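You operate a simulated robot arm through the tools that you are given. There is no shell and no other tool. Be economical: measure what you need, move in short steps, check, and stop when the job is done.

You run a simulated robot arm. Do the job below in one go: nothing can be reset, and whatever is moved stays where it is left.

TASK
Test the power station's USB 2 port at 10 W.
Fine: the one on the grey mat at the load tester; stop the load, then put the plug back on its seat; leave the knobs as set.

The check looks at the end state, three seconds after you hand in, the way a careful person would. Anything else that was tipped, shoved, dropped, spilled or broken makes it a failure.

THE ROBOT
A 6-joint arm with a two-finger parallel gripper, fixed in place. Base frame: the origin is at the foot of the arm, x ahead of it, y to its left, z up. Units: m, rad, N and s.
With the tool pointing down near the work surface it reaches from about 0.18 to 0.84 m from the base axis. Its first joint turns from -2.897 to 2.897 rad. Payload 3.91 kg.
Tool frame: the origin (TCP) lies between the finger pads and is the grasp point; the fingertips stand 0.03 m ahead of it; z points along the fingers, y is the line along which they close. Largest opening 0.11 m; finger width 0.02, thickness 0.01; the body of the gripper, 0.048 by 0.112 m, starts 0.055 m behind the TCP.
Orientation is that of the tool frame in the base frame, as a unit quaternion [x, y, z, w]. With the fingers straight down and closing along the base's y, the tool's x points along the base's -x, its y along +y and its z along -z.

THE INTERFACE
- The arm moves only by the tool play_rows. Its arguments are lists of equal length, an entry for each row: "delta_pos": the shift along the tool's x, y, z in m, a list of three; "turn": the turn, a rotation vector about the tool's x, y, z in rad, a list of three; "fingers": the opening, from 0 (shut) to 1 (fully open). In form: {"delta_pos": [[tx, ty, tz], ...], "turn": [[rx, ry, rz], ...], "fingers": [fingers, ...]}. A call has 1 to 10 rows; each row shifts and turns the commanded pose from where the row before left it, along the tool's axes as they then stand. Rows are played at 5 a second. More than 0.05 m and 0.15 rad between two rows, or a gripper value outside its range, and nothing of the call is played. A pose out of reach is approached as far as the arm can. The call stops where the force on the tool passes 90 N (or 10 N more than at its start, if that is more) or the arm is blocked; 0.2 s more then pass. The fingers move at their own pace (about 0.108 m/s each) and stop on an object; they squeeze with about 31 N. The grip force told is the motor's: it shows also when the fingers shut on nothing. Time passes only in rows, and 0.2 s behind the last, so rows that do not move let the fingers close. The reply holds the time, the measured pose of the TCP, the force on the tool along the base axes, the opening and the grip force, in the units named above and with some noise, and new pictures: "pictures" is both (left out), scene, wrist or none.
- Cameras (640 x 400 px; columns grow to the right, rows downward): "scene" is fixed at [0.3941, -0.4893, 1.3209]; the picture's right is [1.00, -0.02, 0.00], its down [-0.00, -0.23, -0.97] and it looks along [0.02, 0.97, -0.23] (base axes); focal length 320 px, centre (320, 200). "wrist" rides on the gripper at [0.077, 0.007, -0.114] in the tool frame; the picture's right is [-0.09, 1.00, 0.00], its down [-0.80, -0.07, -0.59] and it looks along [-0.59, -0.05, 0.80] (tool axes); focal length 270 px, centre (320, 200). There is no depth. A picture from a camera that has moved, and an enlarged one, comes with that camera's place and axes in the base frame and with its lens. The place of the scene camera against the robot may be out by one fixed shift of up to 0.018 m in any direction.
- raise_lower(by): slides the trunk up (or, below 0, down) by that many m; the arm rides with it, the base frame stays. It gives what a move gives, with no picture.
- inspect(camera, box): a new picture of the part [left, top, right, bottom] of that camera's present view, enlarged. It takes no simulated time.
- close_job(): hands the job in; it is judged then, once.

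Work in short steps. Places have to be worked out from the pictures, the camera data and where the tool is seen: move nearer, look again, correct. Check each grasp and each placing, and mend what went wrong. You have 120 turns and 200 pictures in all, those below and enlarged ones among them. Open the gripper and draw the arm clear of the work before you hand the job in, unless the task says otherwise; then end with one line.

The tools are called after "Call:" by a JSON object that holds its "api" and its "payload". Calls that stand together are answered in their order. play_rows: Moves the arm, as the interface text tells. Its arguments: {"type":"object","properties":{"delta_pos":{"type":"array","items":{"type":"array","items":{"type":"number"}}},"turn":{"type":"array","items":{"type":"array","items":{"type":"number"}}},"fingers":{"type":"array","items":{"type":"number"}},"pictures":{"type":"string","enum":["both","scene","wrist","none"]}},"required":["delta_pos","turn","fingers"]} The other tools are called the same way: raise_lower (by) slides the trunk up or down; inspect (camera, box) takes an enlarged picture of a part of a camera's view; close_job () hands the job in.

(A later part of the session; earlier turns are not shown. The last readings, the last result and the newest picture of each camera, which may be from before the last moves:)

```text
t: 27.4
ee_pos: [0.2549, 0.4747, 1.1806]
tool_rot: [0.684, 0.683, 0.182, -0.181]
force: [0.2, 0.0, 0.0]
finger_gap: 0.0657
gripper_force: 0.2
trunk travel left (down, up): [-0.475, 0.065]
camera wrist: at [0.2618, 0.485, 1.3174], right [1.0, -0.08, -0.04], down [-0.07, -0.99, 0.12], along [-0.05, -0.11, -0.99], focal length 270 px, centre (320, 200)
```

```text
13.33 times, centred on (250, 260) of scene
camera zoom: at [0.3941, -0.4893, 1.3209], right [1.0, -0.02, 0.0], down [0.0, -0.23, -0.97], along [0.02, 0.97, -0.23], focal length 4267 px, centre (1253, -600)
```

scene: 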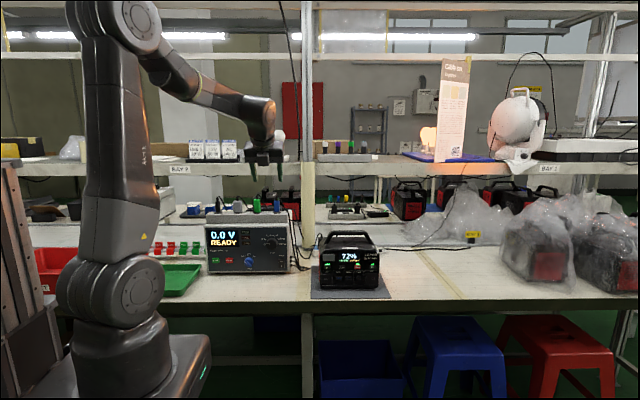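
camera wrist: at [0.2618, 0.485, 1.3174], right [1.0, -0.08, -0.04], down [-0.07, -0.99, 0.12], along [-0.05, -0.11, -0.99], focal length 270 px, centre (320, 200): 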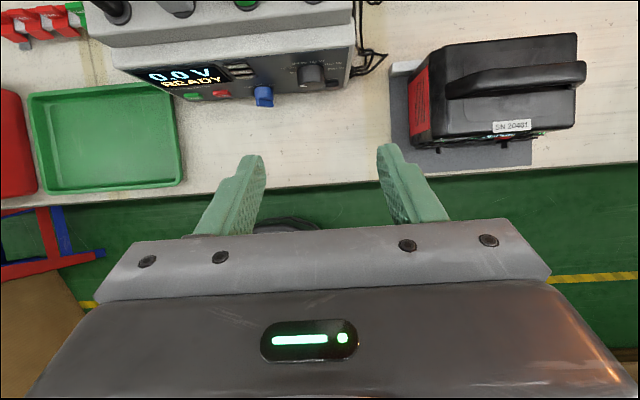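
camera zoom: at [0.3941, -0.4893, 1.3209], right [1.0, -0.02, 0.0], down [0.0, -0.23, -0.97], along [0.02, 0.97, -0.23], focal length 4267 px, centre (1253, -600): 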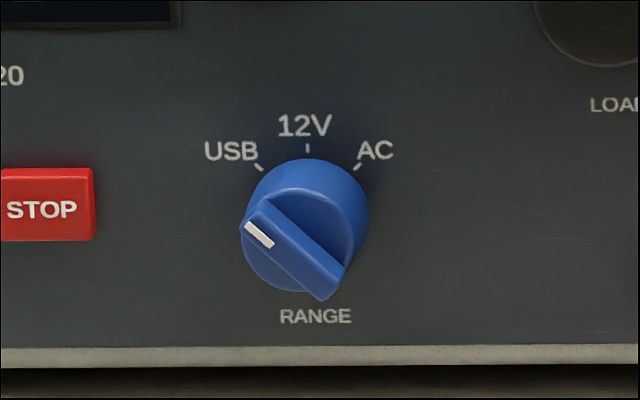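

Range is good. I'll go back to nudge the load knob about +10° clockwise.

Call:
{"api": "play_rows", "payload": {"delta_pos": [[0, 0, 0], [0, 0, 0], [0, 0, 0], [0, 0, 0], [0, 0, 0], [0, 0, 0], [0, 0, 0], [0, 0, 0]], "turn": [[0, 0.15, 0], [0, 0.15, 0], [0, 0.15, 0], [0, 0.15, 0], [0, 0.15, 0], [0, 0.15, 0], [0, 0.15, 0], [0, 0, 0]], "fingers": [0.65, 0.65, 0.65, 0.65, 0.65, 0.65, 0.65, 0.65], "pictures": "none"}}

Call:
{"api": "play_rows", "payload": {"delta_pos": [[-0.048, -0.002, 0], [-0.048, -0.002, 0], [-0.048, -0.002, 0], [-0.048, -0.003, 0], [-0.048, -0.003, 0], [-0.048, -0.003, 0], [0, 0, 0.04], [0, 0, 0.013], [0, 0, 0]], "turn": [[0, 0, 0], [0, 0, 0], [0, 0, 0], [0, 0, 0], [0, 0, 0], [0, 0, 0], [0, 0, 0], [0, 0, 0], [0, 0, 0]], "fingers": [0.65, 0.65, 0.65, 0.65, 0.65, 0.65, 0.65, 0.65, 0.65], "pictures": "wrist"}}

```text
t: 29.2
ee_pos: [0.2552, 0.4749, 1.1799]
tool_rot: [-0.5, -0.5, -0.5, 0.5]
force: [0.0, -1.2, -0.7]
finger_gap: 0.0712
gripper_force: 0.1
trunk travel left (down, up): [-0.475, 0.065]
```

```text
t: 31.2
ee_pos: [0.2381, 0.5287, 0.8914]
tool_rot: [0.5, 0.5, 0.5, -0.5]
force: [0.6, 0.0, 0.2]
finger_gap: 0.0715
gripper_force: 0.1
trunk travel left (down, up): [-0.475, 0.065]
camera wrist: at [0.2453, 0.4136, 0.9681], right [1.0, 0.0, -0.09], down [-0.07, -0.59, -0.8], along [-0.05, 0.8, -0.59], focal length 270 px, centre (320, 200)
```

wrist: 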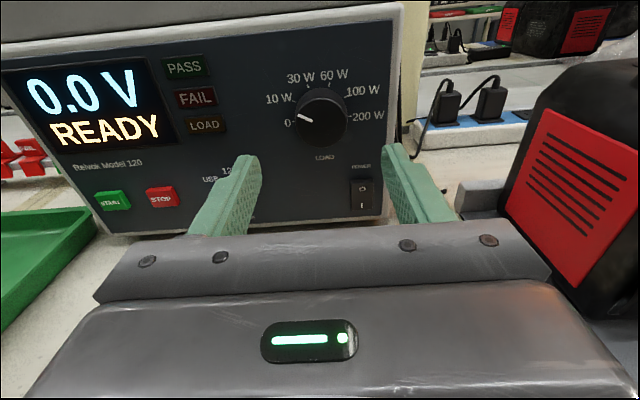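

Aligned again. Advancing and closing.

Call:
{"api": "play_rows", "payload": {"delta_pos": [[-0.001, 0.002, 0.034], [0, 0, 0.035], [0, 0, 0], [0, 0, 0], [0, 0, 0], [0, 0, 0]], "turn": [[0, 0, 0], [0, 0, 0], [0, 0, 0], [0, 0, 0], [0, 0, 0], [0, 0, 0]], "fingers": [0.65, 0.65, 0.65, 0, 0, 0], "pictures": "wrist"}}

Call:
{"api": "inspect", "payload": {"camera": "wrist", "box": [240, 80, 400, 220]}}

```text
t: 32.6
ee_pos: [0.24, 0.598, 0.8896]
tool_rot: [0.5, 0.5, 0.5, -0.5]
force: [-12.9, 0.7, 0.3]
finger_gap: 0.0409
gripper_force: 44.9
trunk travel left (down, up): [-0.475, 0.065]
camera wrist: at [0.2468, 0.4835, 0.9668], right [1.0, 0.0, -0.09], down [-0.07, -0.59, -0.8], along [-0.05, 0.8, -0.59], focal length 270 px, centre (320, 200)
```

wrist: 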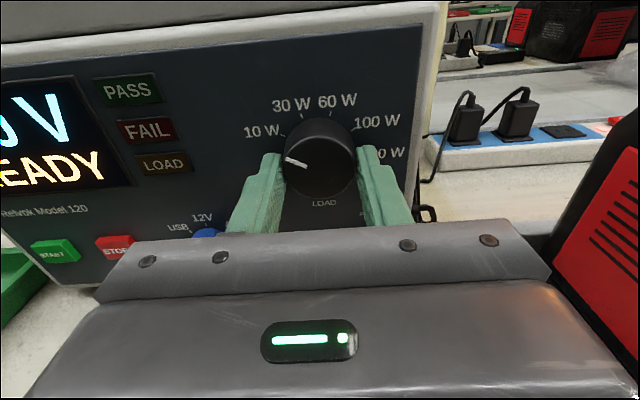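

```text
2.86 times, centred on (320, 150) of wrist
camera zoom: at [0.2468, 0.4835, 0.9668], right [1.0, 0.0, -0.09], down [-0.07, -0.59, -0.8], along [-0.05, 0.8, -0.59], focal length 772 px, centre (320, 343)
```

zoom: 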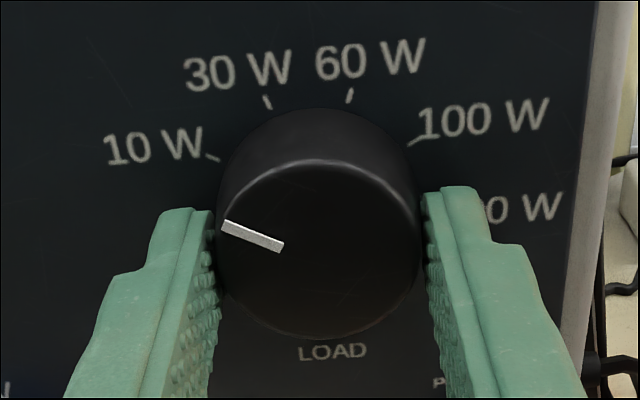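

The knob now reads about 27° true. I'll turn it +0.16 rad and check the picture.

Call:
{"api": "play_rows", "payload": {"delta_pos": [[0, -0.001, 0], [0, 0, 0], [0, 0, 0]], "turn": [[0, 0, 0.08], [0, 0, 0.08], [0, 0, 0]], "fingers": [0, 0, 0], "pictures": "none"}}

Call:
{"api": "play_rows", "payload": {"delta_pos": [[0, 0, 0], [0, 0, 0], [0, 0, -0.035], [0, 0, -0.035], [0, 0, 0]], "turn": [[0, 0, 0], [0, 0, 0], [0, 0, -0.08], [0, 0, -0.08], [0, 0, 0]], "fingers": [0.65, 0.65, 0.65, 0.65, 0.65], "pictures": "wrist"}}

Call:
{"api": "inspect", "payload": {"camera": "wrist", "box": [270, 60, 390, 160]}}

```text
t: 33.4
ee_pos: [0.2395, 0.5983, 0.8903]
tool_rot: [-0.538, -0.459, -0.457, 0.539]
force: [-16.4, 3.0, -6.4]
finger_gap: 0.0408
gripper_force: 45.3
trunk travel left (down, up): [-0.475, 0.065]
```

```text
t: 34.6
ee_pos: [0.2409, 0.5274, 0.8915]
tool_rot: [0.5, 0.5, 0.5, -0.5]
force: [0.7, 0.6, 0.2]
finger_gap: 0.0716
gripper_force: 0.0
trunk travel left (down, up): [-0.475, 0.065]
camera wrist: at [0.2469, 0.4126, 0.9679], right [1.0, 0.0, -0.09], down [-0.07, -0.59, -0.8], along [-0.05, 0.8, -0.59], focal length 270 px, centre (320, 200)
```

wrist: 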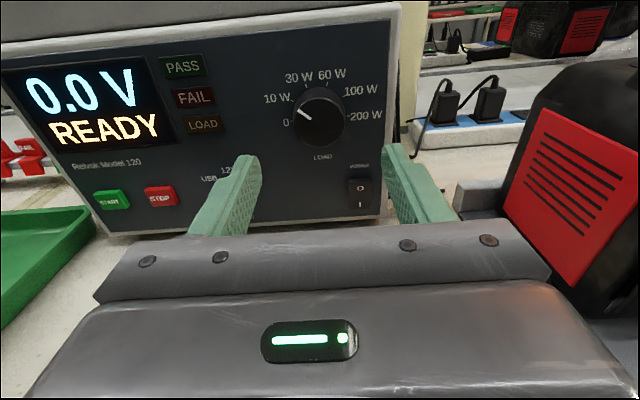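

```text
4.00 times, centred on (330, 110) of wrist
camera zoom: at [0.2469, 0.4126, 0.9679], right [1.0, 0.0, -0.09], down [-0.07, -0.59, -0.8], along [-0.05, 0.8, -0.59], focal length 1081 px, centre (280, 560)
```

zoom: 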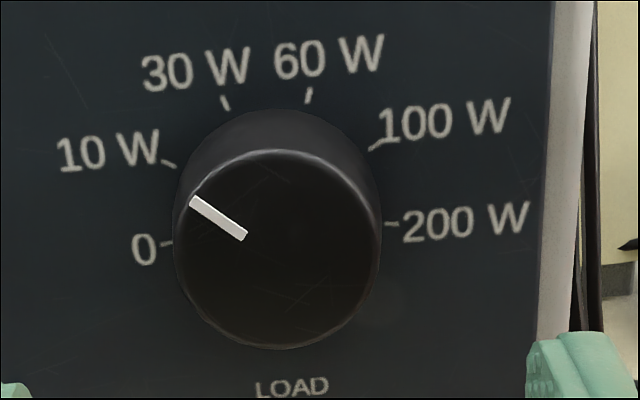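

The load pointer is now on 10 W. I'll go back up and tilt the tool down over the blue plug.

Call:
{"api": "play_rows", "payload": {"delta_pos": [[0, 0, -0.04], [0.048, 0.002, 0], [0.048, 0.002, 0], [0.048, 0.002, 0], [0.048, 0.003, 0], [0.048, 0.003, 0], [0.048, 0.003, 0], [0.03, 0, 0], [0, 0, 0]], "turn": [[0, 0, 0], [0, 0, 0], [0, 0, 0], [0, 0, 0], [0, 0, 0], [0, 0, 0], [0, 0, 0], [0, 0, 0], [0, 0, 0]], "fingers": [0.5, 0.5, 0.5, 0.5, 0.5, 0.5, 0.5, 0.5, 0.5], "pictures": "none"}}

Call:
{"api": "play_rows", "payload": {"delta_pos": [[0, 0, 0], [0, 0, 0], [0, 0, 0], [0, 0, 0], [0, 0, 0], [0, 0, 0], [0, 0, 0], [0, 0, 0], [0, 0, 0], [0, 0, 0]], "turn": [[0, -0.15, 0], [0, -0.15, 0], [0, -0.15, 0], [0, -0.15, 0], [0, -0.15, 0], [0, -0.15, 0], [0, -0.15, 0], [0, -0.15, 0], [0, -0.15, 0], [0, -0.15, 0]], "fingers": [0.5, 0.5, 0.5, 0.5, 0.5, 0.5, 0.5, 0.5, 0.5, 0.5], "pictures": "none"}}

Call:
{"api": "play_rows", "payload": {"delta_pos": [[0, 0, 0], [0.045, 0, 0], [0.045, 0, 0], [0.045, 0, 0], [0, 0, 0]], "turn": [[0, -0.0708, 0], [0, 0, 0], [0, 0, 0], [0, 0, 0], [0, 0, 0]], "fingers": [0.5, 0.5, 0.5, 0.5, 0.5], "pictures": "both"}}

```text
t: 36.6
ee_pos: [0.254, 0.4895, 1.2123]
tool_rot: [0.5, 0.5, 0.5, -0.5]
force: [0.5, -0.4, -0.8]
finger_gap: 0.0552
gripper_force: 0.1
trunk travel left (down, up): [-0.475, 0.065]
```

```text
t: 38.8
ee_pos: [0.2558, 0.4881, 1.2095]
tool_rot: [0.706, 0.707, 0.024, -0.025]
force: [0.0, -0.1, 0.0]
finger_gap: 0.0549
gripper_force: 0.0
trunk travel left (down, up): [-0.475, 0.065]
```

```text
t: 40.0
ee_pos: [0.2564, 0.6217, 1.2132]
tool_rot: [0.707, 0.707, 0.0, 0.0]
force: [0.0, 0.0, -0.2]
finger_gap: 0.0554
gripper_force: 0.0
trunk travel left (down, up): [-0.475, 0.065]
camera wrist: at [0.2628, 0.6984, 1.3275], right [1.0, -0.09, 0.0], down [-0.07, -0.8, 0.59], along [-0.05, -0.59, -0.8], focal length 270 px, centre (320, 200)
```

scene: 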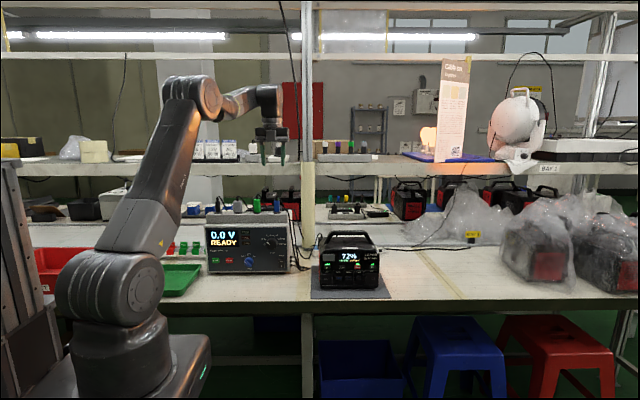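
wrist: 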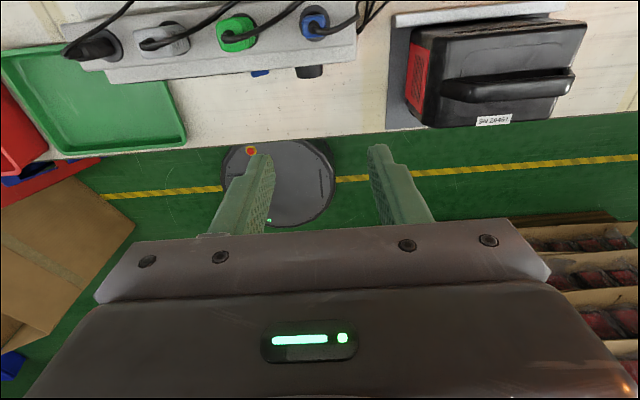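

I'm over the rear row of the tester, with the plug at about (0.255, 0.682). I'll move over it and look at how the cable runs.

Call:
{"api": "play_rows", "payload": {"delta_pos": [[0.03, 0, 0.02], [0.029, -0.001, 0.02], [0, 0, 0]], "turn": [[0, 0, 0], [0, 0, 0], [0, 0, 0]], "fingers": [0.5, 0.5, 0.5], "pictures": "both"}}

Call:
{"api": "inspect", "payload": {"camera": "scene", "box": [235, 145, 315, 220]}}

Call:
{"api": "inspect", "payload": {"camera": "wrist", "box": [220, 0, 440, 200]}}

```text
t: 40.8
ee_pos: [0.2543, 0.6819, 1.1721]
tool_rot: [0.707, 0.707, 0.001, 0.0]
force: [0.3, 0.2, 0.5]
finger_gap: 0.0549
gripper_force: 0.0
trunk travel left (down, up): [-0.475, 0.065]
camera wrist: at [0.2613, 0.7584, 1.2857], right [1.0, -0.09, 0.0], down [-0.07, -0.8, 0.59], along [-0.05, -0.59, -0.8], focal length 270 px, centre (320, 200)
```

scene: 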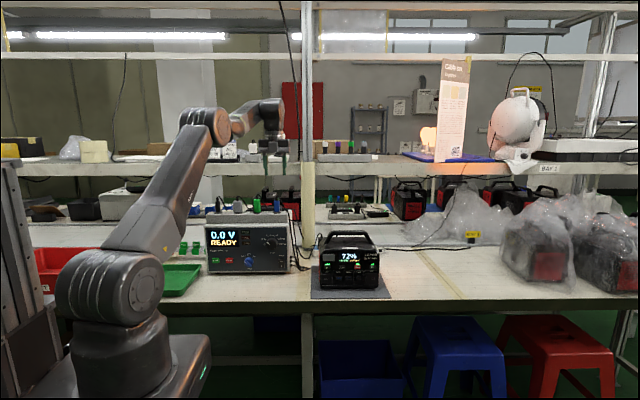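
wrist: 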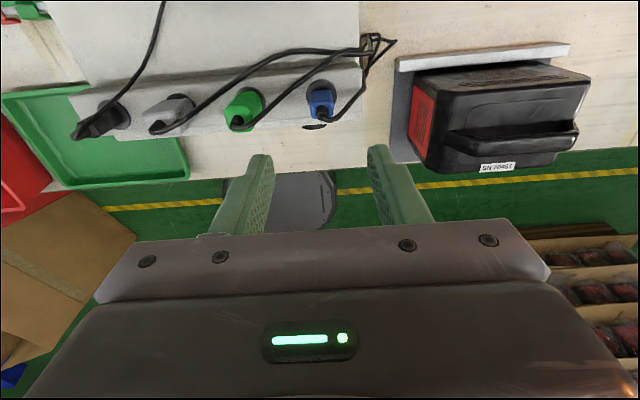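

```text
5.33 times, centred on (275, 182) of scene
camera zoom: at [0.3941, -0.4893, 1.3209], right [1.0, -0.02, 0.0], down [0.0, -0.23, -0.97], along [0.02, 0.97, -0.23], focal length 1707 px, centre (560, 293)
```

zoom: 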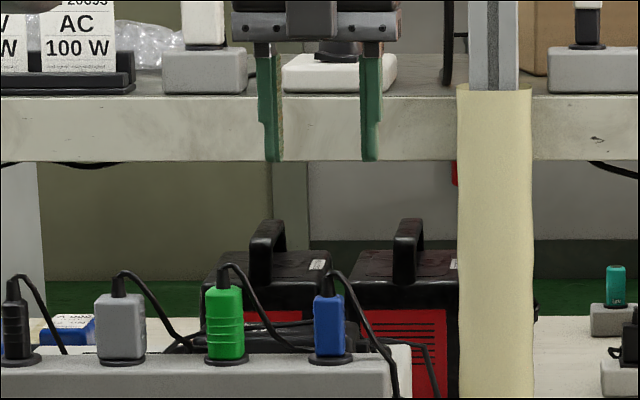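

```text
2.00 times, centred on (330, 100) of wrist
camera zoom: at [0.2613, 0.7584, 1.2857], right [1.0, -0.09, 0.0], down [-0.07, -0.8, 0.59], along [-0.05, -0.59, -0.8], focal length 541 px, centre (300, 400)
```

zoom: 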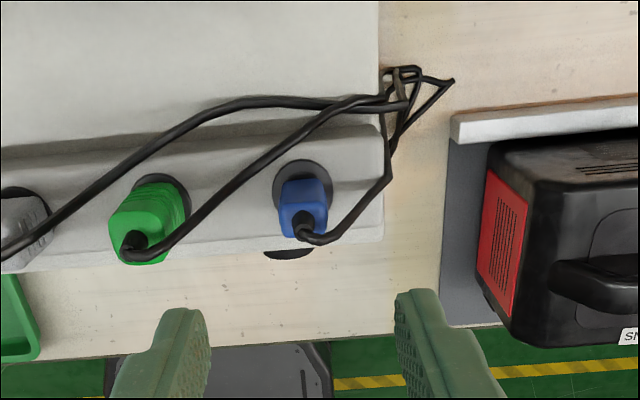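

The blue plug is at about (0.2555, 0.6825), and its cable leaves to the right (+x). The fingers should therefore close along y so the cable exits between them. I'll roll the tool −90° here, well above the plugs.

Call:
{"api": "play_rows", "payload": {"delta_pos": [[0, 0, 0], [0, 0, 0], [0, 0, 0], [0, 0, 0], [0, 0, 0], [0, 0, 0], [0, 0, 0], [0, 0, 0], [0, 0, 0], [0, 0, 0]], "turn": [[0, 0, -0.15], [0, 0, -0.15], [0, 0, -0.15], [0, 0, -0.15], [0, 0, -0.15], [0, 0, -0.15], [0, 0, -0.15], [0, 0, -0.15], [0, 0, -0.15], [0, 0, -0.15]], "fingers": [0.5, 0.5, 0.5, 0.5, 0.5, 0.5, 0.5, 0.5, 0.5, 0.5], "pictures": "none"}}

Call:
{"api": "play_rows", "payload": {"delta_pos": [[0, 0, 0], [-0.0012, 0.0006, 0.03], [0, 0, 0]], "turn": [[0, 0, -0.0708], [0, 0, 0], [0, 0, 0]], "fingers": [0.5, 0.5, 0.5], "pictures": "wrist"}}

Call:
{"api": "inspect", "payload": {"camera": "wrist", "box": [220, 40, 420, 220]}}

```text
t: 43.0
ee_pos: [0.255, 0.6816, 1.1696]
tool_rot: [0.035, 0.999, 0.0, 0.001]
force: [0.3, -0.1, 0.1]
finger_gap: 0.0549
gripper_force: 0.2
trunk travel left (down, up): [-0.475, 0.065]
```

```text
t: 43.8
ee_pos: [0.2565, 0.6826, 1.1405]
tool_rot: [0.0, 1.0, 0.0, 0.0]
force: [0.0, 0.5, -1.0]
finger_gap: 0.0551
gripper_force: 0.1
trunk travel left (down, up): [-0.475, 0.065]
camera wrist: at [0.1792, 0.6887, 1.2538], right [0.09, 1.0, 0.0], down [0.8, -0.07, 0.59], along [0.59, -0.05, -0.8], focal length 270 px, centre (320, 200)
```

wrist: 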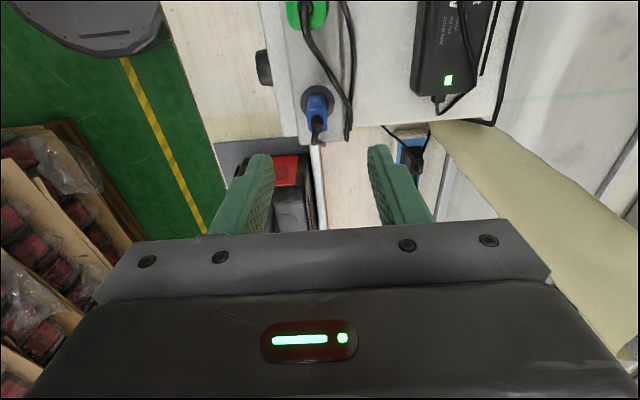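

```text
2.22 times, centred on (320, 130) of wrist
camera zoom: at [0.1792, 0.6887, 1.2538], right [0.09, 1.0, 0.0], down [0.8, -0.07, 0.59], along [0.59, -0.05, -0.8], focal length 601 px, centre (320, 356)
```

zoom: 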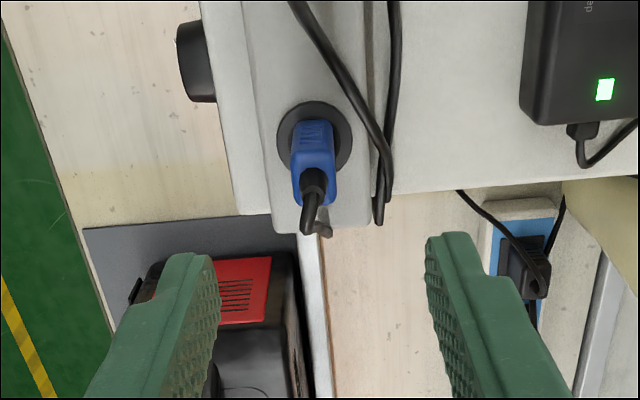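

The plug is at about (0.2545, 0.6815). I'll narrow the opening to keep clear of the neighbouring cables and descend partway.

Call:
{"api": "play_rows", "payload": {"delta_pos": [[0.002, -0.001, 0], [0, 0, 0.03], [0, 0, 0.03], [0, 0, 0]], "turn": [[0, 0, 0], [0, 0, 0], [0, 0, 0], [0, 0, 0]], "fingers": [0.36, 0.36, 0.36, 0.36], "pictures": "wrist"}}

Call:
{"api": "inspect", "payload": {"camera": "wrist", "box": [240, 80, 400, 220]}}

Call:
{"api": "inspect", "payload": {"camera": "scene", "box": [235, 170, 315, 230]}}

```text
t: 44.8
ee_pos: [0.2544, 0.6804, 1.081]
tool_rot: [0.001, 1.0, 0.002, 0.0]
force: [-0.6, 0.9, 0.1]
finger_gap: 0.0398
gripper_force: 0.0
trunk travel left (down, up): [-0.475, 0.065]
camera wrist: at [0.1769, 0.6878, 1.1948], right [0.09, 1.0, 0.0], down [0.8, -0.07, 0.59], along [0.59, -0.05, -0.8], focal length 270 px, centre (320, 200)
```

wrist: 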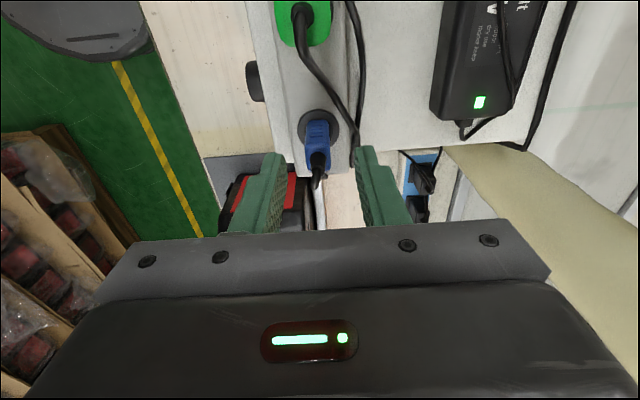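

```text
2.86 times, centred on (320, 150) of wrist
camera zoom: at [0.1769, 0.6878, 1.1948], right [0.09, 1.0, 0.0], down [0.8, -0.07, 0.59], along [0.59, -0.05, -0.8], focal length 772 px, centre (320, 343)
```

zoom: 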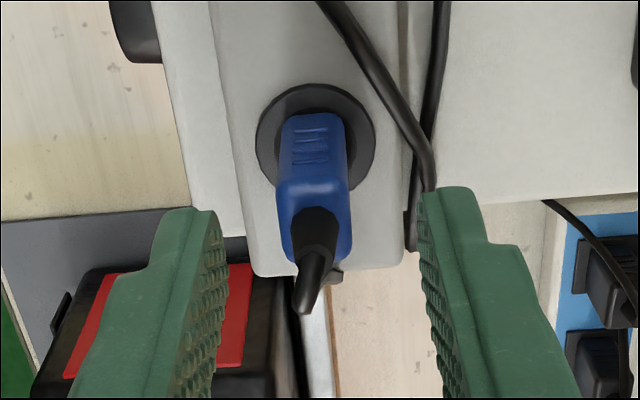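

```text
6.67 times, centred on (275, 200) of scene
camera zoom: at [0.3941, -0.4893, 1.3209], right [1.0, -0.02, 0.0], down [0.0, -0.23, -0.97], along [0.02, 0.97, -0.23], focal length 2133 px, centre (620, 200)
```

zoom: 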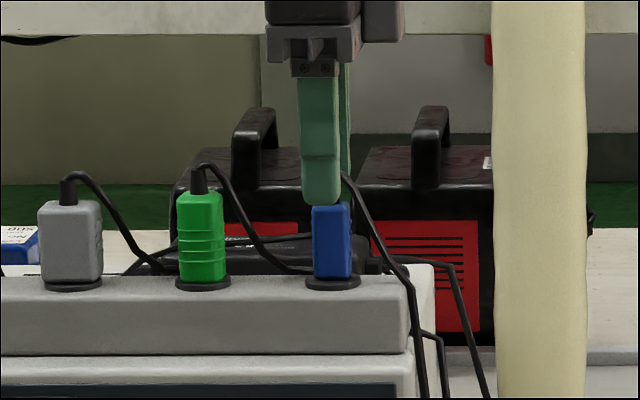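

The tips are just above the plug's top and centred within about 1 mm. I'll narrow further to about 29 mm, descend to z≈1.04 and look.

Call:
{"api": "play_rows", "payload": {"delta_pos": [[-0.001, 0, 0], [0, 0, 0.02], [0, 0, 0.021], [0, 0, 0]], "turn": [[0, 0, 0], [0, 0, 0], [0, 0, 0], [0, 0, 0]], "fingers": [0.27, 0.27, 0.27, 0.27], "pictures": "wrist"}}

Call:
{"api": "inspect", "payload": {"camera": "scene", "box": [235, 170, 315, 230]}}

```text
t: 45.8
ee_pos: [0.2544, 0.6825, 1.0387]
tool_rot: [0.002, 1.0, 0.002, 0.0]
force: [0.0, 0.4, 0.3]
finger_gap: 0.0298
gripper_force: 0.1
trunk travel left (down, up): [-0.475, 0.065]
camera wrist: at [0.1785, 0.6889, 1.1522], right [0.09, 1.0, 0.0], down [0.8, -0.07, 0.59], along [0.59, -0.05, -0.8], focal length 270 px, centre (320, 200)
```

wrist: 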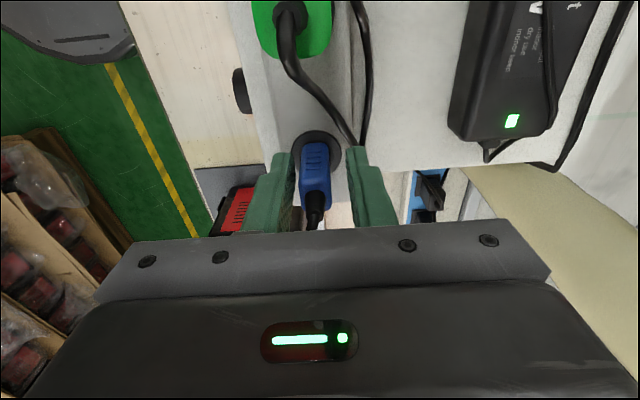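

```text
6.67 times, centred on (275, 200) of scene
camera zoom: at [0.3941, -0.4893, 1.3209], right [1.0, -0.02, 0.0], down [0.0, -0.23, -0.97], along [0.02, 0.97, -0.23], focal length 2133 px, centre (620, 200)
```

zoom: 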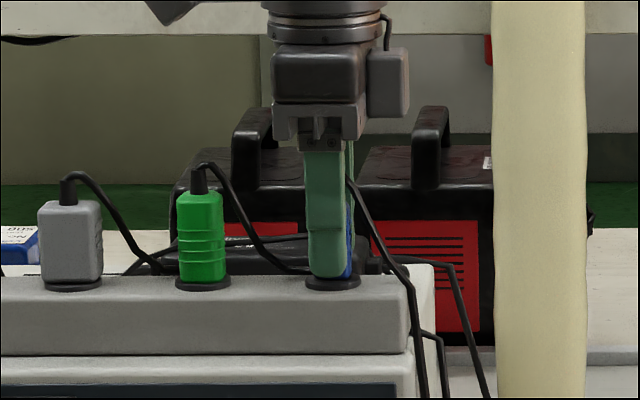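

Straddling the plug, with fingers about 3 mm left of its centre. I'll shift +x slightly and close.

Call:
{"api": "play_rows", "payload": {"delta_pos": [[-0.0025, -0.0008, 0], [0, 0, 0], [0, 0, 0], [0, 0, 0]], "turn": [[0, 0, 0], [0, 0, 0], [0, 0, 0], [0, 0, 0]], "fingers": [0.27, 0, 0, 0], "pictures": "wrist"}}

```text
t: 46.8
ee_pos: [0.2587, 0.6821, 1.0391]
tool_rot: [0.0, 1.0, 0.0, 0.001]
force: [-1.1, -0.8, -0.1]
finger_gap: 0.0145
gripper_force: 30.9
trunk travel left (down, up): [-0.475, 0.065]
camera wrist: at [0.1807, 0.6879, 1.1527], right [0.09, 1.0, 0.0], down [0.8, -0.07, 0.59], along [0.59, -0.05, -0.8], focal length 270 px, centre (320, 200)
```

wrist: 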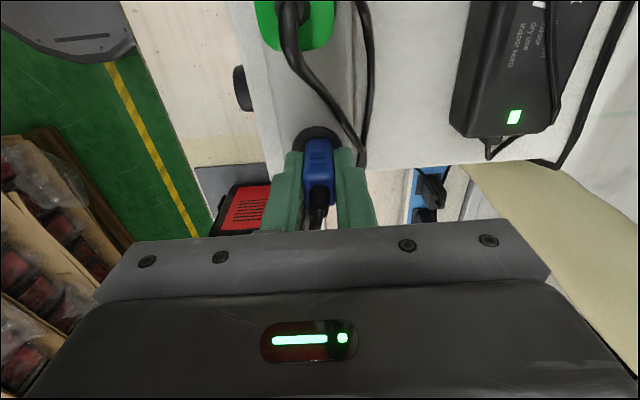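

Gripped (14.5 mm) with almost no side force. Lifting straight up.

Call:
{"api": "play_rows", "payload": {"delta_pos": [[0, 0, -0.02], [0, 0, -0.03], [0, 0, -0.04], [0, 0, 0]], "turn": [[0, 0, 0], [0, 0, 0], [0, 0, 0], [0, 0, 0]], "fingers": [0, 0, 0, 0], "pictures": "both"}}

Call:
{"api": "inspect", "payload": {"camera": "scene", "box": [235, 150, 315, 220]}}

Call:
{"api": "inspect", "payload": {"camera": "wrist", "box": [240, 60, 400, 240]}}

```text
t: 47.8
ee_pos: [0.2576, 0.6793, 1.13]
tool_rot: [0.001, 1.0, 0.0, 0.0]
force: [1.3, 0.2, 1.3]
finger_gap: 0.0151
gripper_force: 30.8
trunk travel left (down, up): [-0.475, 0.065]
camera wrist: at [0.1801, 0.686, 1.244], right [0.09, 1.0, 0.0], down [0.8, -0.07, 0.59], along [0.59, -0.05, -0.8], focal length 270 px, centre (320, 200)
```

scene: 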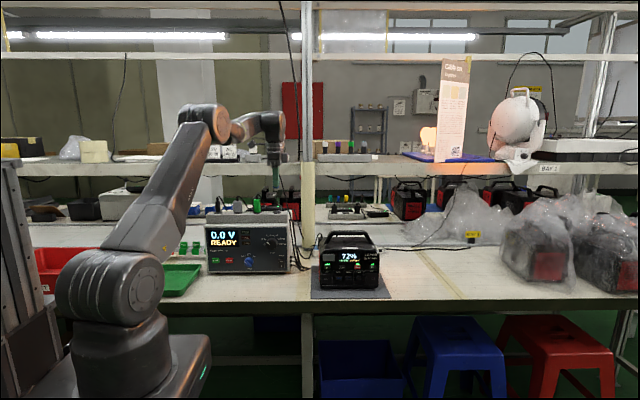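
wrist: 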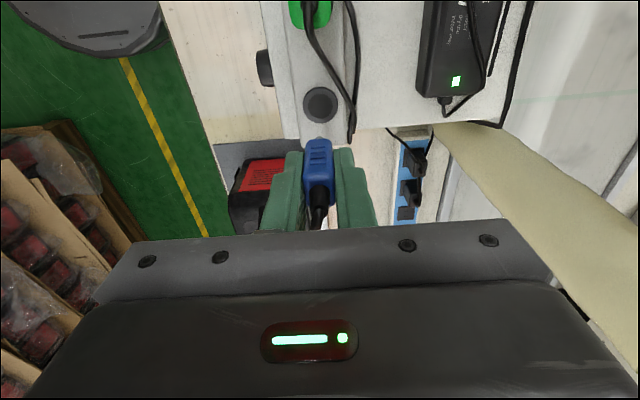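

```text
5.71 times, centred on (275, 185) of scene
camera zoom: at [0.3941, -0.4893, 1.3209], right [1.0, -0.02, 0.0], down [0.0, -0.23, -0.97], along [0.02, 0.97, -0.23], focal length 1829 px, centre (577, 286)
```

zoom: 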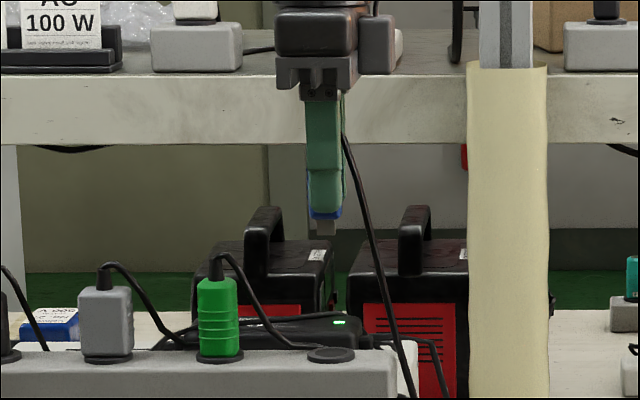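

```text
2.22 times, centred on (320, 150) of wrist
camera zoom: at [0.1801, 0.686, 1.244], right [0.09, 1.0, 0.0], down [0.8, -0.07, 0.59], along [0.59, -0.05, -0.8], focal length 601 px, centre (320, 311)
```

zoom: 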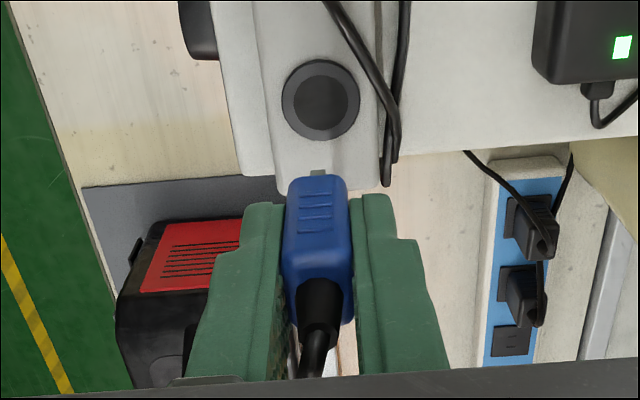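

The plug is held and its silver tip protrudes ahead of the fingers, wide along x as the port needs. I'll retreat towards the front of the bench and right, high above everything.

Call:
{"api": "play_rows", "payload": {"delta_pos": [[0, -0.01, -0.02], [-0.02, -0.04, -0.005], [-0.02, -0.04, 0], [-0.02, -0.04, 0], [-0.02, -0.04, 0], [-0.02, -0.04, 0], [-0.02, -0.04, 0], [-0.02, -0.04, 0], [0, -0.03, 0], [0, 0, 0]], "turn": [[0, 0, 0], [0, 0, 0], [0, 0, 0], [0, 0, 0], [0, 0, 0], [0, 0, 0], [0, 0, 0], [0, 0, 0], [0, 0, 0], [0, 0, 0]], "fingers": [0, 0, 0, 0, 0, 0, 0, 0, 0, 0], "pictures": "scene"}}

Call:
{"api": "play_rows", "payload": {"delta_pos": [[0, 0, 0], [0, 0, 0], [0, 0, 0], [0, 0, 0], [0, 0, 0], [0, 0, 0], [0, 0, 0], [0, 0, 0], [0, 0, 0], [0, 0, 0]], "turn": [[-0.15, 0, 0], [-0.15, 0, 0], [-0.15, 0, 0], [-0.15, 0, 0], [-0.15, 0, 0], [-0.15, 0, 0], [-0.15, 0, 0], [-0.15, 0, 0], [-0.15, 0, 0], [-0.15, 0, 0]], "fingers": [0, 0, 0, 0, 0, 0, 0, 0, 0, 0], "pictures": "both"}}

```text
t: 50.0
ee_pos: [0.3972, 0.3594, 1.1542]
tool_rot: [0.001, 1.0, 0.001, 0.0]
force: [0.0, -0.2, 0.5]
finger_gap: 0.0149
gripper_force: 31.7
trunk travel left (down, up): [-0.475, 0.065]
```

scene: 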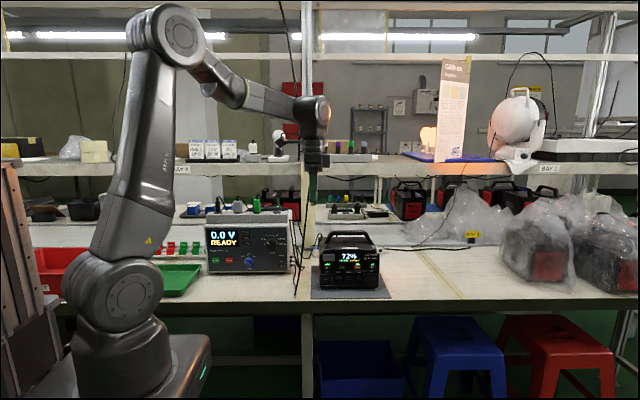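

```text
t: 52.2
ee_pos: [0.3986, 0.3609, 1.1544]
tool_rot: [0.0, 0.731, 0.682, 0.001]
force: [0.2, 0.1, -0.7]
finger_gap: 0.0149
gripper_force: 30.9
trunk travel left (down, up): [-0.475, 0.065]
camera wrist: at [0.3206, 0.2463, 1.168], right [0.09, 0.07, 0.99], down [0.8, -0.6, -0.03], along [0.59, 0.8, -0.11], focal length 270 px, centre (320, 200)
```

scene: 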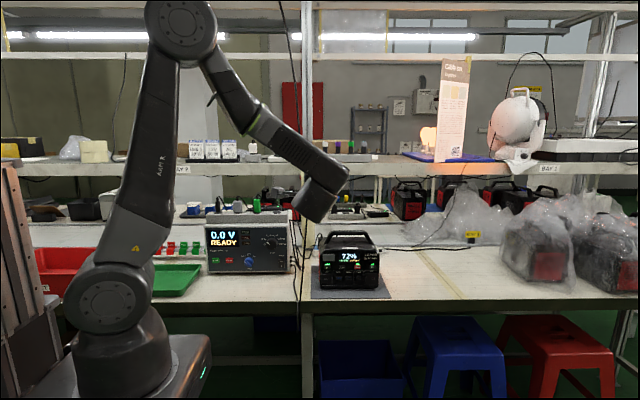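
wrist: 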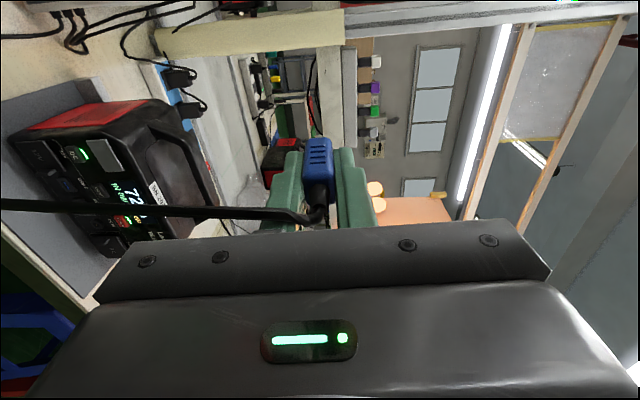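

The plug now points at the station side. I'll finish the rotation and descend in front of the port, staying ~0.1 m away, to measure it.

Call:
{"api": "play_rows", "payload": {"delta_pos": [[0, 0, 0], [-0.0235, -0.04, -0.005], [-0.0235, -0.04, -0.005], [-0.0235, -0.04, 0], [-0.0235, -0.04, 0], [-0.0235, -0.04, 0], [0, -0.04, 0], [0, 0, 0]], "turn": [[-0.0708, 0, 0], [0, 0, 0], [0, 0, 0], [0, 0, 0], [0, 0, 0], [0, 0, 0], [0, 0, 0], [0, 0, 0]], "fingers": [0, 0, 0, 0, 0, 0, 0, 0], "pictures": "both"}}

Call:
{"api": "inspect", "payload": {"camera": "wrist", "box": [80, 0, 340, 240]}}

Call:
{"api": "inspect", "payload": {"camera": "scene", "box": [290, 210, 400, 310]}}

```text
t: 54.0
ee_pos: [0.5189, 0.3489, 0.9144]
tool_rot: [0.001, 0.707, 0.707, 0.0]
force: [0.9, -0.1, 0.3]
finger_gap: 0.0146
gripper_force: 31.0
trunk travel left (down, up): [-0.475, 0.065]
camera wrist: at [0.4408, 0.2335, 0.9214], right [0.09, 0.0, 1.0], down [0.8, -0.6, -0.07], along [0.59, 0.8, -0.05], focal length 270 px, centre (320, 200)
```

scene: 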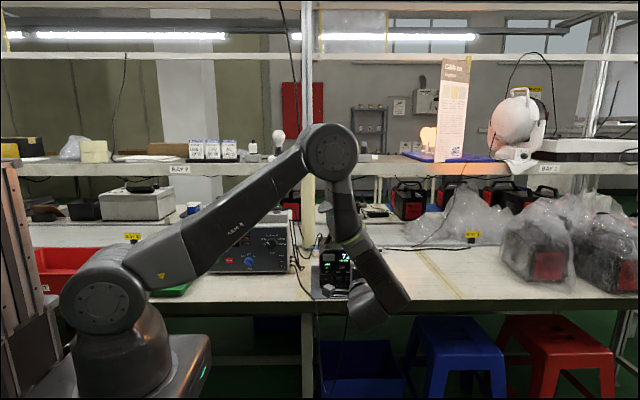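
wrist: 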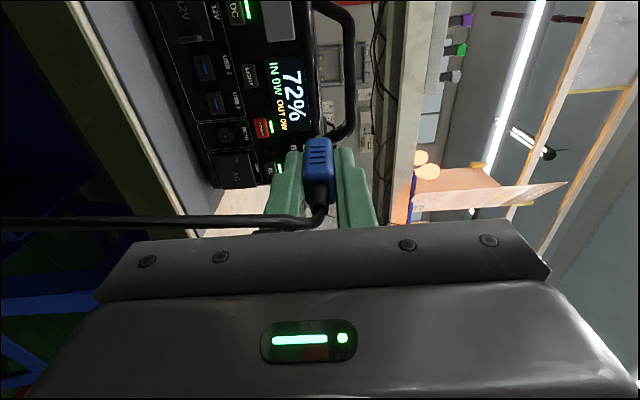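

```text
1.67 times, centred on (210, 120) of wrist
camera zoom: at [0.4408, 0.2335, 0.9214], right [0.09, 0.0, 1.0], down [0.8, -0.6, -0.07], along [0.59, 0.8, -0.05], focal length 450 px, centre (503, 333)
```

zoom: 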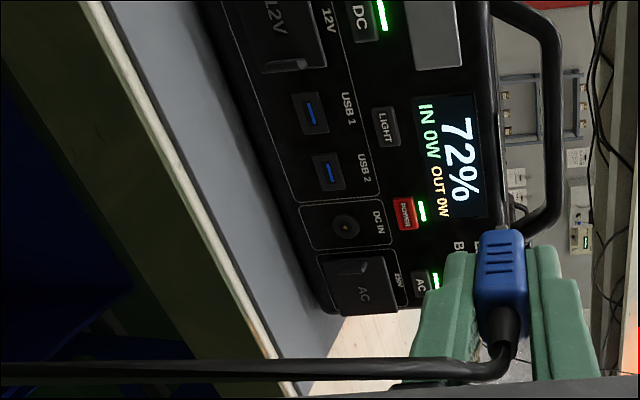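

```text
4.00 times, centred on (345, 260) of scene
camera zoom: at [0.3941, -0.4893, 1.3209], right [1.0, -0.02, 0.0], down [0.0, -0.23, -0.97], along [0.02, 0.97, -0.23], focal length 1280 px, centre (220, -40)
```

zoom: 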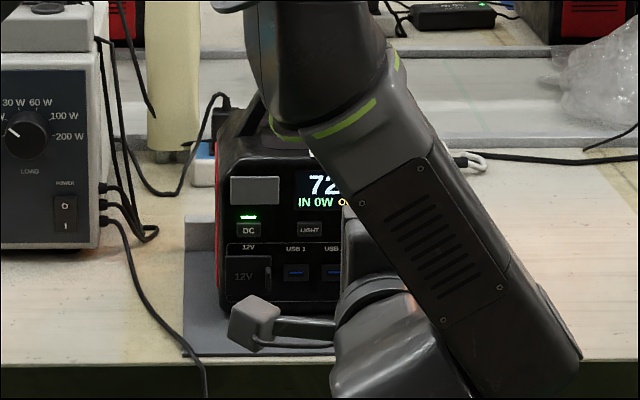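

USB 2 projects to about (0.515, 0.512, 0.809), agreeing with the scene estimate. I'll descend to port height, still in front of the table edge, and look again.

Call:
{"api": "play_rows", "payload": {"delta_pos": [[0, -0.035, 0], [0, -0.035, 0], [0, -0.034, 0], [0, 0, 0]], "turn": [[0, 0, 0], [0, 0, 0], [0, 0, 0], [0, 0, 0]], "fingers": [0, 0, 0, 0], "pictures": "wrist"}}

Call:
{"api": "inspect", "payload": {"camera": "wrist", "box": [230, 0, 410, 240]}}

Call:
{"api": "inspect", "payload": {"camera": "scene", "box": [290, 210, 400, 310]}}

```text
t: 55.0
ee_pos: [0.5169, 0.3509, 0.8108]
tool_rot: [0.001, 0.707, 0.707, 0.001]
force: [0.4, -0.9, -0.6]
finger_gap: 0.0146
gripper_force: 30.4
trunk travel left (down, up): [-0.475, 0.065]
camera wrist: at [0.4394, 0.2356, 0.8177], right [0.09, 0.0, 1.0], down [0.8, -0.6, -0.07], along [0.59, 0.8, -0.05], focal length 270 px, centre (320, 200)
```

wrist: 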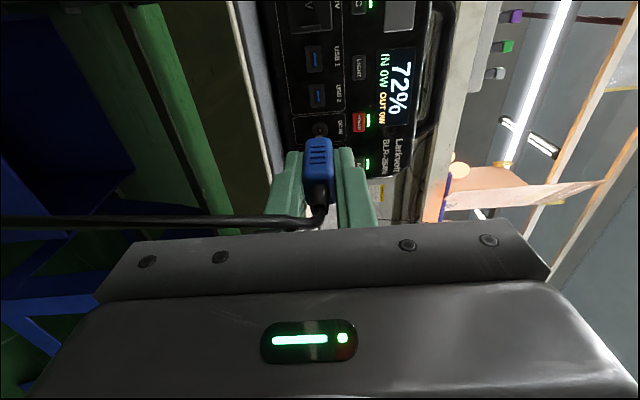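

```text
1.67 times, centred on (320, 120) of wrist
camera zoom: at [0.4394, 0.2356, 0.8177], right [0.09, 0.0, 1.0], down [0.8, -0.6, -0.07], along [0.59, 0.8, -0.05], focal length 450 px, centre (320, 333)
```

zoom: 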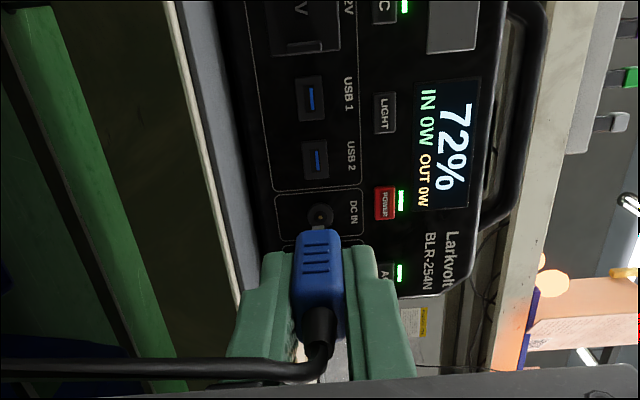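

```text
4.00 times, centred on (345, 260) of scene
camera zoom: at [0.3941, -0.4893, 1.3209], right [1.0, -0.02, 0.0], down [0.0, -0.23, -0.97], along [0.02, 0.97, -0.23], focal length 1280 px, centre (220, -40)
```

zoom: 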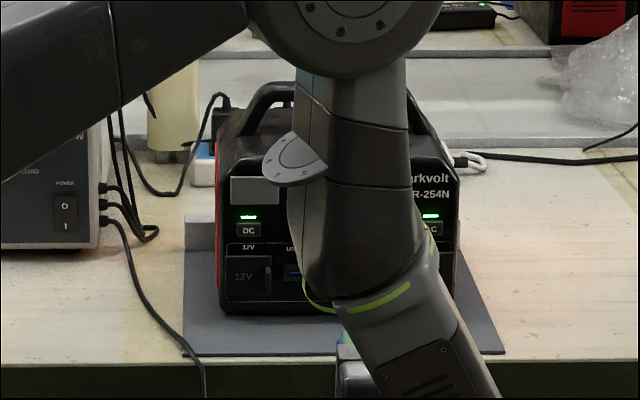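

Port is at about (0.514, 0.509, 0.810), and the plug tip is centred on the tool axis. Relative to the TCP the port is at −3 mm in x and −1 mm in z. I'll correct that and advance to ~15 mm short of it.

Call:
{"api": "play_rows", "payload": {"delta_pos": [[0.003, -0.001, 0.03], [0, 0, 0.03], [0, 0, 0.025], [0, 0, 0]], "turn": [[0, 0, 0], [0, 0, 0], [0, 0, 0], [0, 0, 0]], "fingers": [0, 0, 0, 0], "pictures": "wrist"}}

Call:
{"api": "inspect", "payload": {"camera": "wrist", "box": [270, 80, 370, 200]}}

```text
t: 56.0
ee_pos: [0.5127, 0.4359, 0.8093]
tool_rot: [0.0, 0.707, 0.707, 0.001]
force: [0.2, 0.0, 0.5]
finger_gap: 0.0146
gripper_force: 30.8
trunk travel left (down, up): [-0.475, 0.065]
camera wrist: at [0.4353, 0.3221, 0.8149], right [0.09, 0.0, 1.0], down [0.8, -0.6, -0.07], along [0.59, 0.8, -0.05], focal length 270 px, centre (320, 200)
```

wrist: 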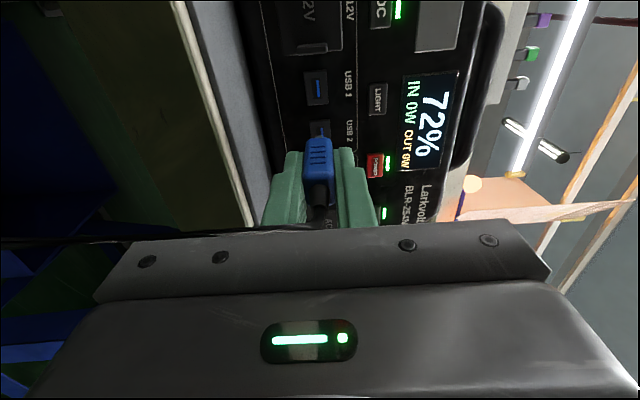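

```text
3.33 times, centred on (320, 140) of wrist
camera zoom: at [0.4353, 0.3221, 0.8149], right [0.09, 0.0, 1.0], down [0.8, -0.6, -0.07], along [0.59, 0.8, -0.05], focal length 901 px, centre (320, 400)
```

zoom: 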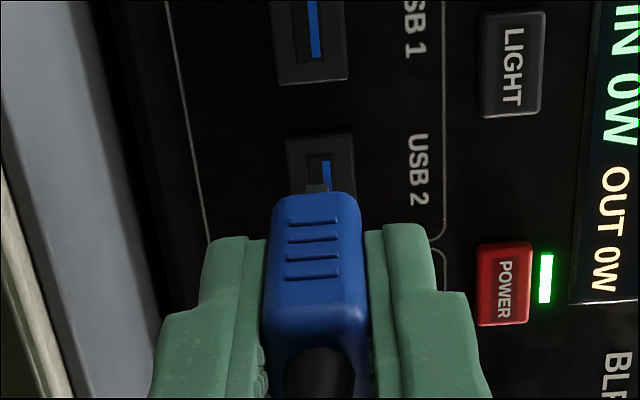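

Nearly aligned; the slot looks about 1–1.5 mm above the connector. I'll raise by 1.3 mm and ease in.

Call:
{"api": "play_rows", "payload": {"delta_pos": [[0, 0.0013, 0.005], [0, 0, 0.006], [0, 0, 0.005], [0, 0, 0.004], [0, 0, 0]], "turn": [[0, 0, 0], [0, 0, 0], [0, 0, 0], [0, 0, 0], [0, 0, 0]], "fingers": [0, 0, 0, 0, 0], "pictures": "wrist"}}

Call:
{"api": "inspect", "payload": {"camera": "wrist", "box": [270, 80, 370, 200]}}

```text
t: 57.2
ee_pos: [0.5122, 0.4559, 0.8092]
tool_rot: [0.001, 0.707, 0.707, 0.0]
force: [0.9, 0.7, -0.2]
finger_gap: 0.0148
gripper_force: 30.8
trunk travel left (down, up): [-0.475, 0.065]
camera wrist: at [0.4349, 0.3408, 0.8159], right [0.09, 0.0, 1.0], down [0.8, -0.6, -0.07], along [0.59, 0.8, -0.05], focal length 270 px, centre (320, 200)
```

wrist: 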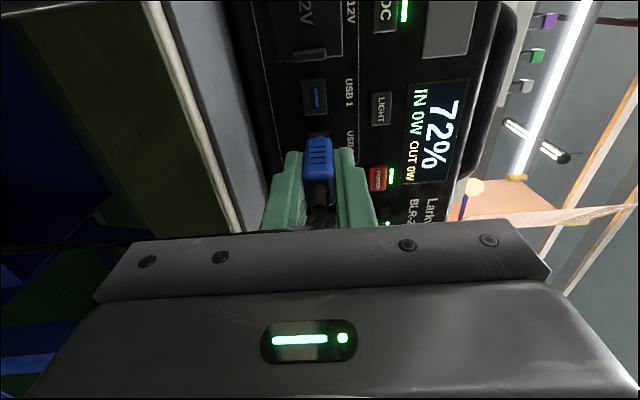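

```text
3.33 times, centred on (320, 140) of wrist
camera zoom: at [0.4349, 0.3408, 0.8159], right [0.09, 0.0, 1.0], down [0.8, -0.6, -0.07], along [0.59, 0.8, -0.05], focal length 901 px, centre (320, 400)
```

zoom: 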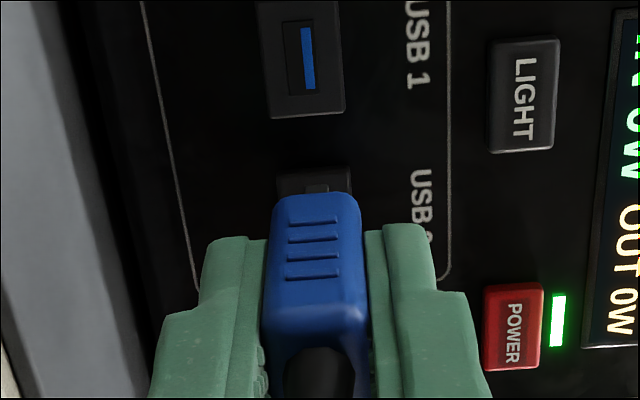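

The connector is aligned in height with the port bezel. I'll take one higher zoom to check lateral alignment.

Call:
{"api": "inspect", "payload": {"camera": "wrist", "box": [295, 70, 345, 145]}}

```text
5.33 times, centred on (320, 108) of wrist
camera zoom: at [0.4349, 0.3408, 0.8159], right [0.09, 0.0, 1.0], down [0.8, -0.6, -0.07], along [0.59, 0.8, -0.05], focal length 1442 px, centre (320, 693)
```

zoom: 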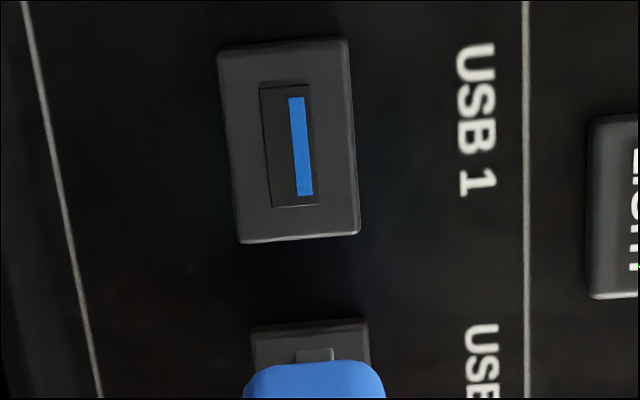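

Detailed projection: the connector centre is about 4 mm to the left (−x) of the slot. I'll shift +x by 4 mm and re-check.

Call:
{"api": "play_rows", "payload": {"delta_pos": [[-0.004, 0, 0], [0, 0, 0]], "turn": [[0, 0, 0], [0, 0, 0]], "fingers": [0, 0], "pictures": "none"}}

Call:
{"api": "inspect", "payload": {"camera": "wrist", "box": [295, 70, 345, 145]}}

```text
t: 57.8
ee_pos: [0.5158, 0.4552, 0.8093]
tool_rot: [0.001, 0.707, 0.707, 0.0]
force: [0.0, -0.6, -0.1]
finger_gap: 0.0147
gripper_force: 31.4
trunk travel left (down, up): [-0.475, 0.065]
```

```text
5.33 times, centred on (320, 108) of wrist
camera zoom: at [0.4389, 0.3407, 0.8157], right [0.09, 0.0, 1.0], down [0.8, -0.6, -0.07], along [0.59, 0.8, -0.05], focal length 1442 px, centre (320, 693)
```

zoom: 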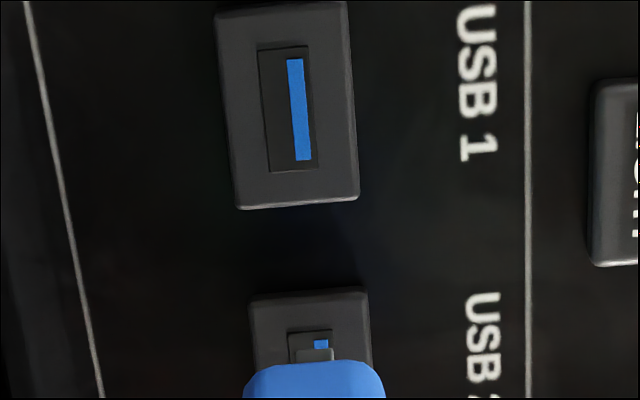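

Now the slot is visible ahead of the connector and should converge as the tip advances. I'll ease forward 4 mm with a tiny 0.4 mm lowering.

Call:
{"api": "play_rows", "payload": {"delta_pos": [[0, -0.0004, 0.002], [0, 0, 0.002], [0, 0, 0]], "turn": [[0, 0, 0], [0, 0, 0], [0, 0, 0]], "fingers": [0, 0, 0], "pictures": "none"}}

Call:
{"api": "inspect", "payload": {"camera": "wrist", "box": [295, 70, 345, 145]}}

```text
t: 58.6
ee_pos: [0.5161, 0.4599, 0.8095]
tool_rot: [0.001, 0.707, 0.708, 0.001]
force: [-0.3, -0.2, -0.5]
finger_gap: 0.0148
gripper_force: 31.2
trunk travel left (down, up): [-0.475, 0.065]
```

```text
5.33 times, centred on (320, 108) of wrist
camera zoom: at [0.4387, 0.3452, 0.8154], right [0.09, 0.0, 1.0], down [0.8, -0.6, -0.07], along [0.59, 0.8, -0.05], focal length 1442 px, centre (320, 693)
```

zoom: 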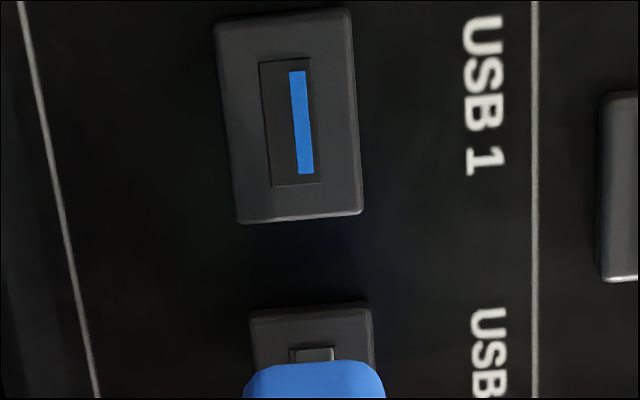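

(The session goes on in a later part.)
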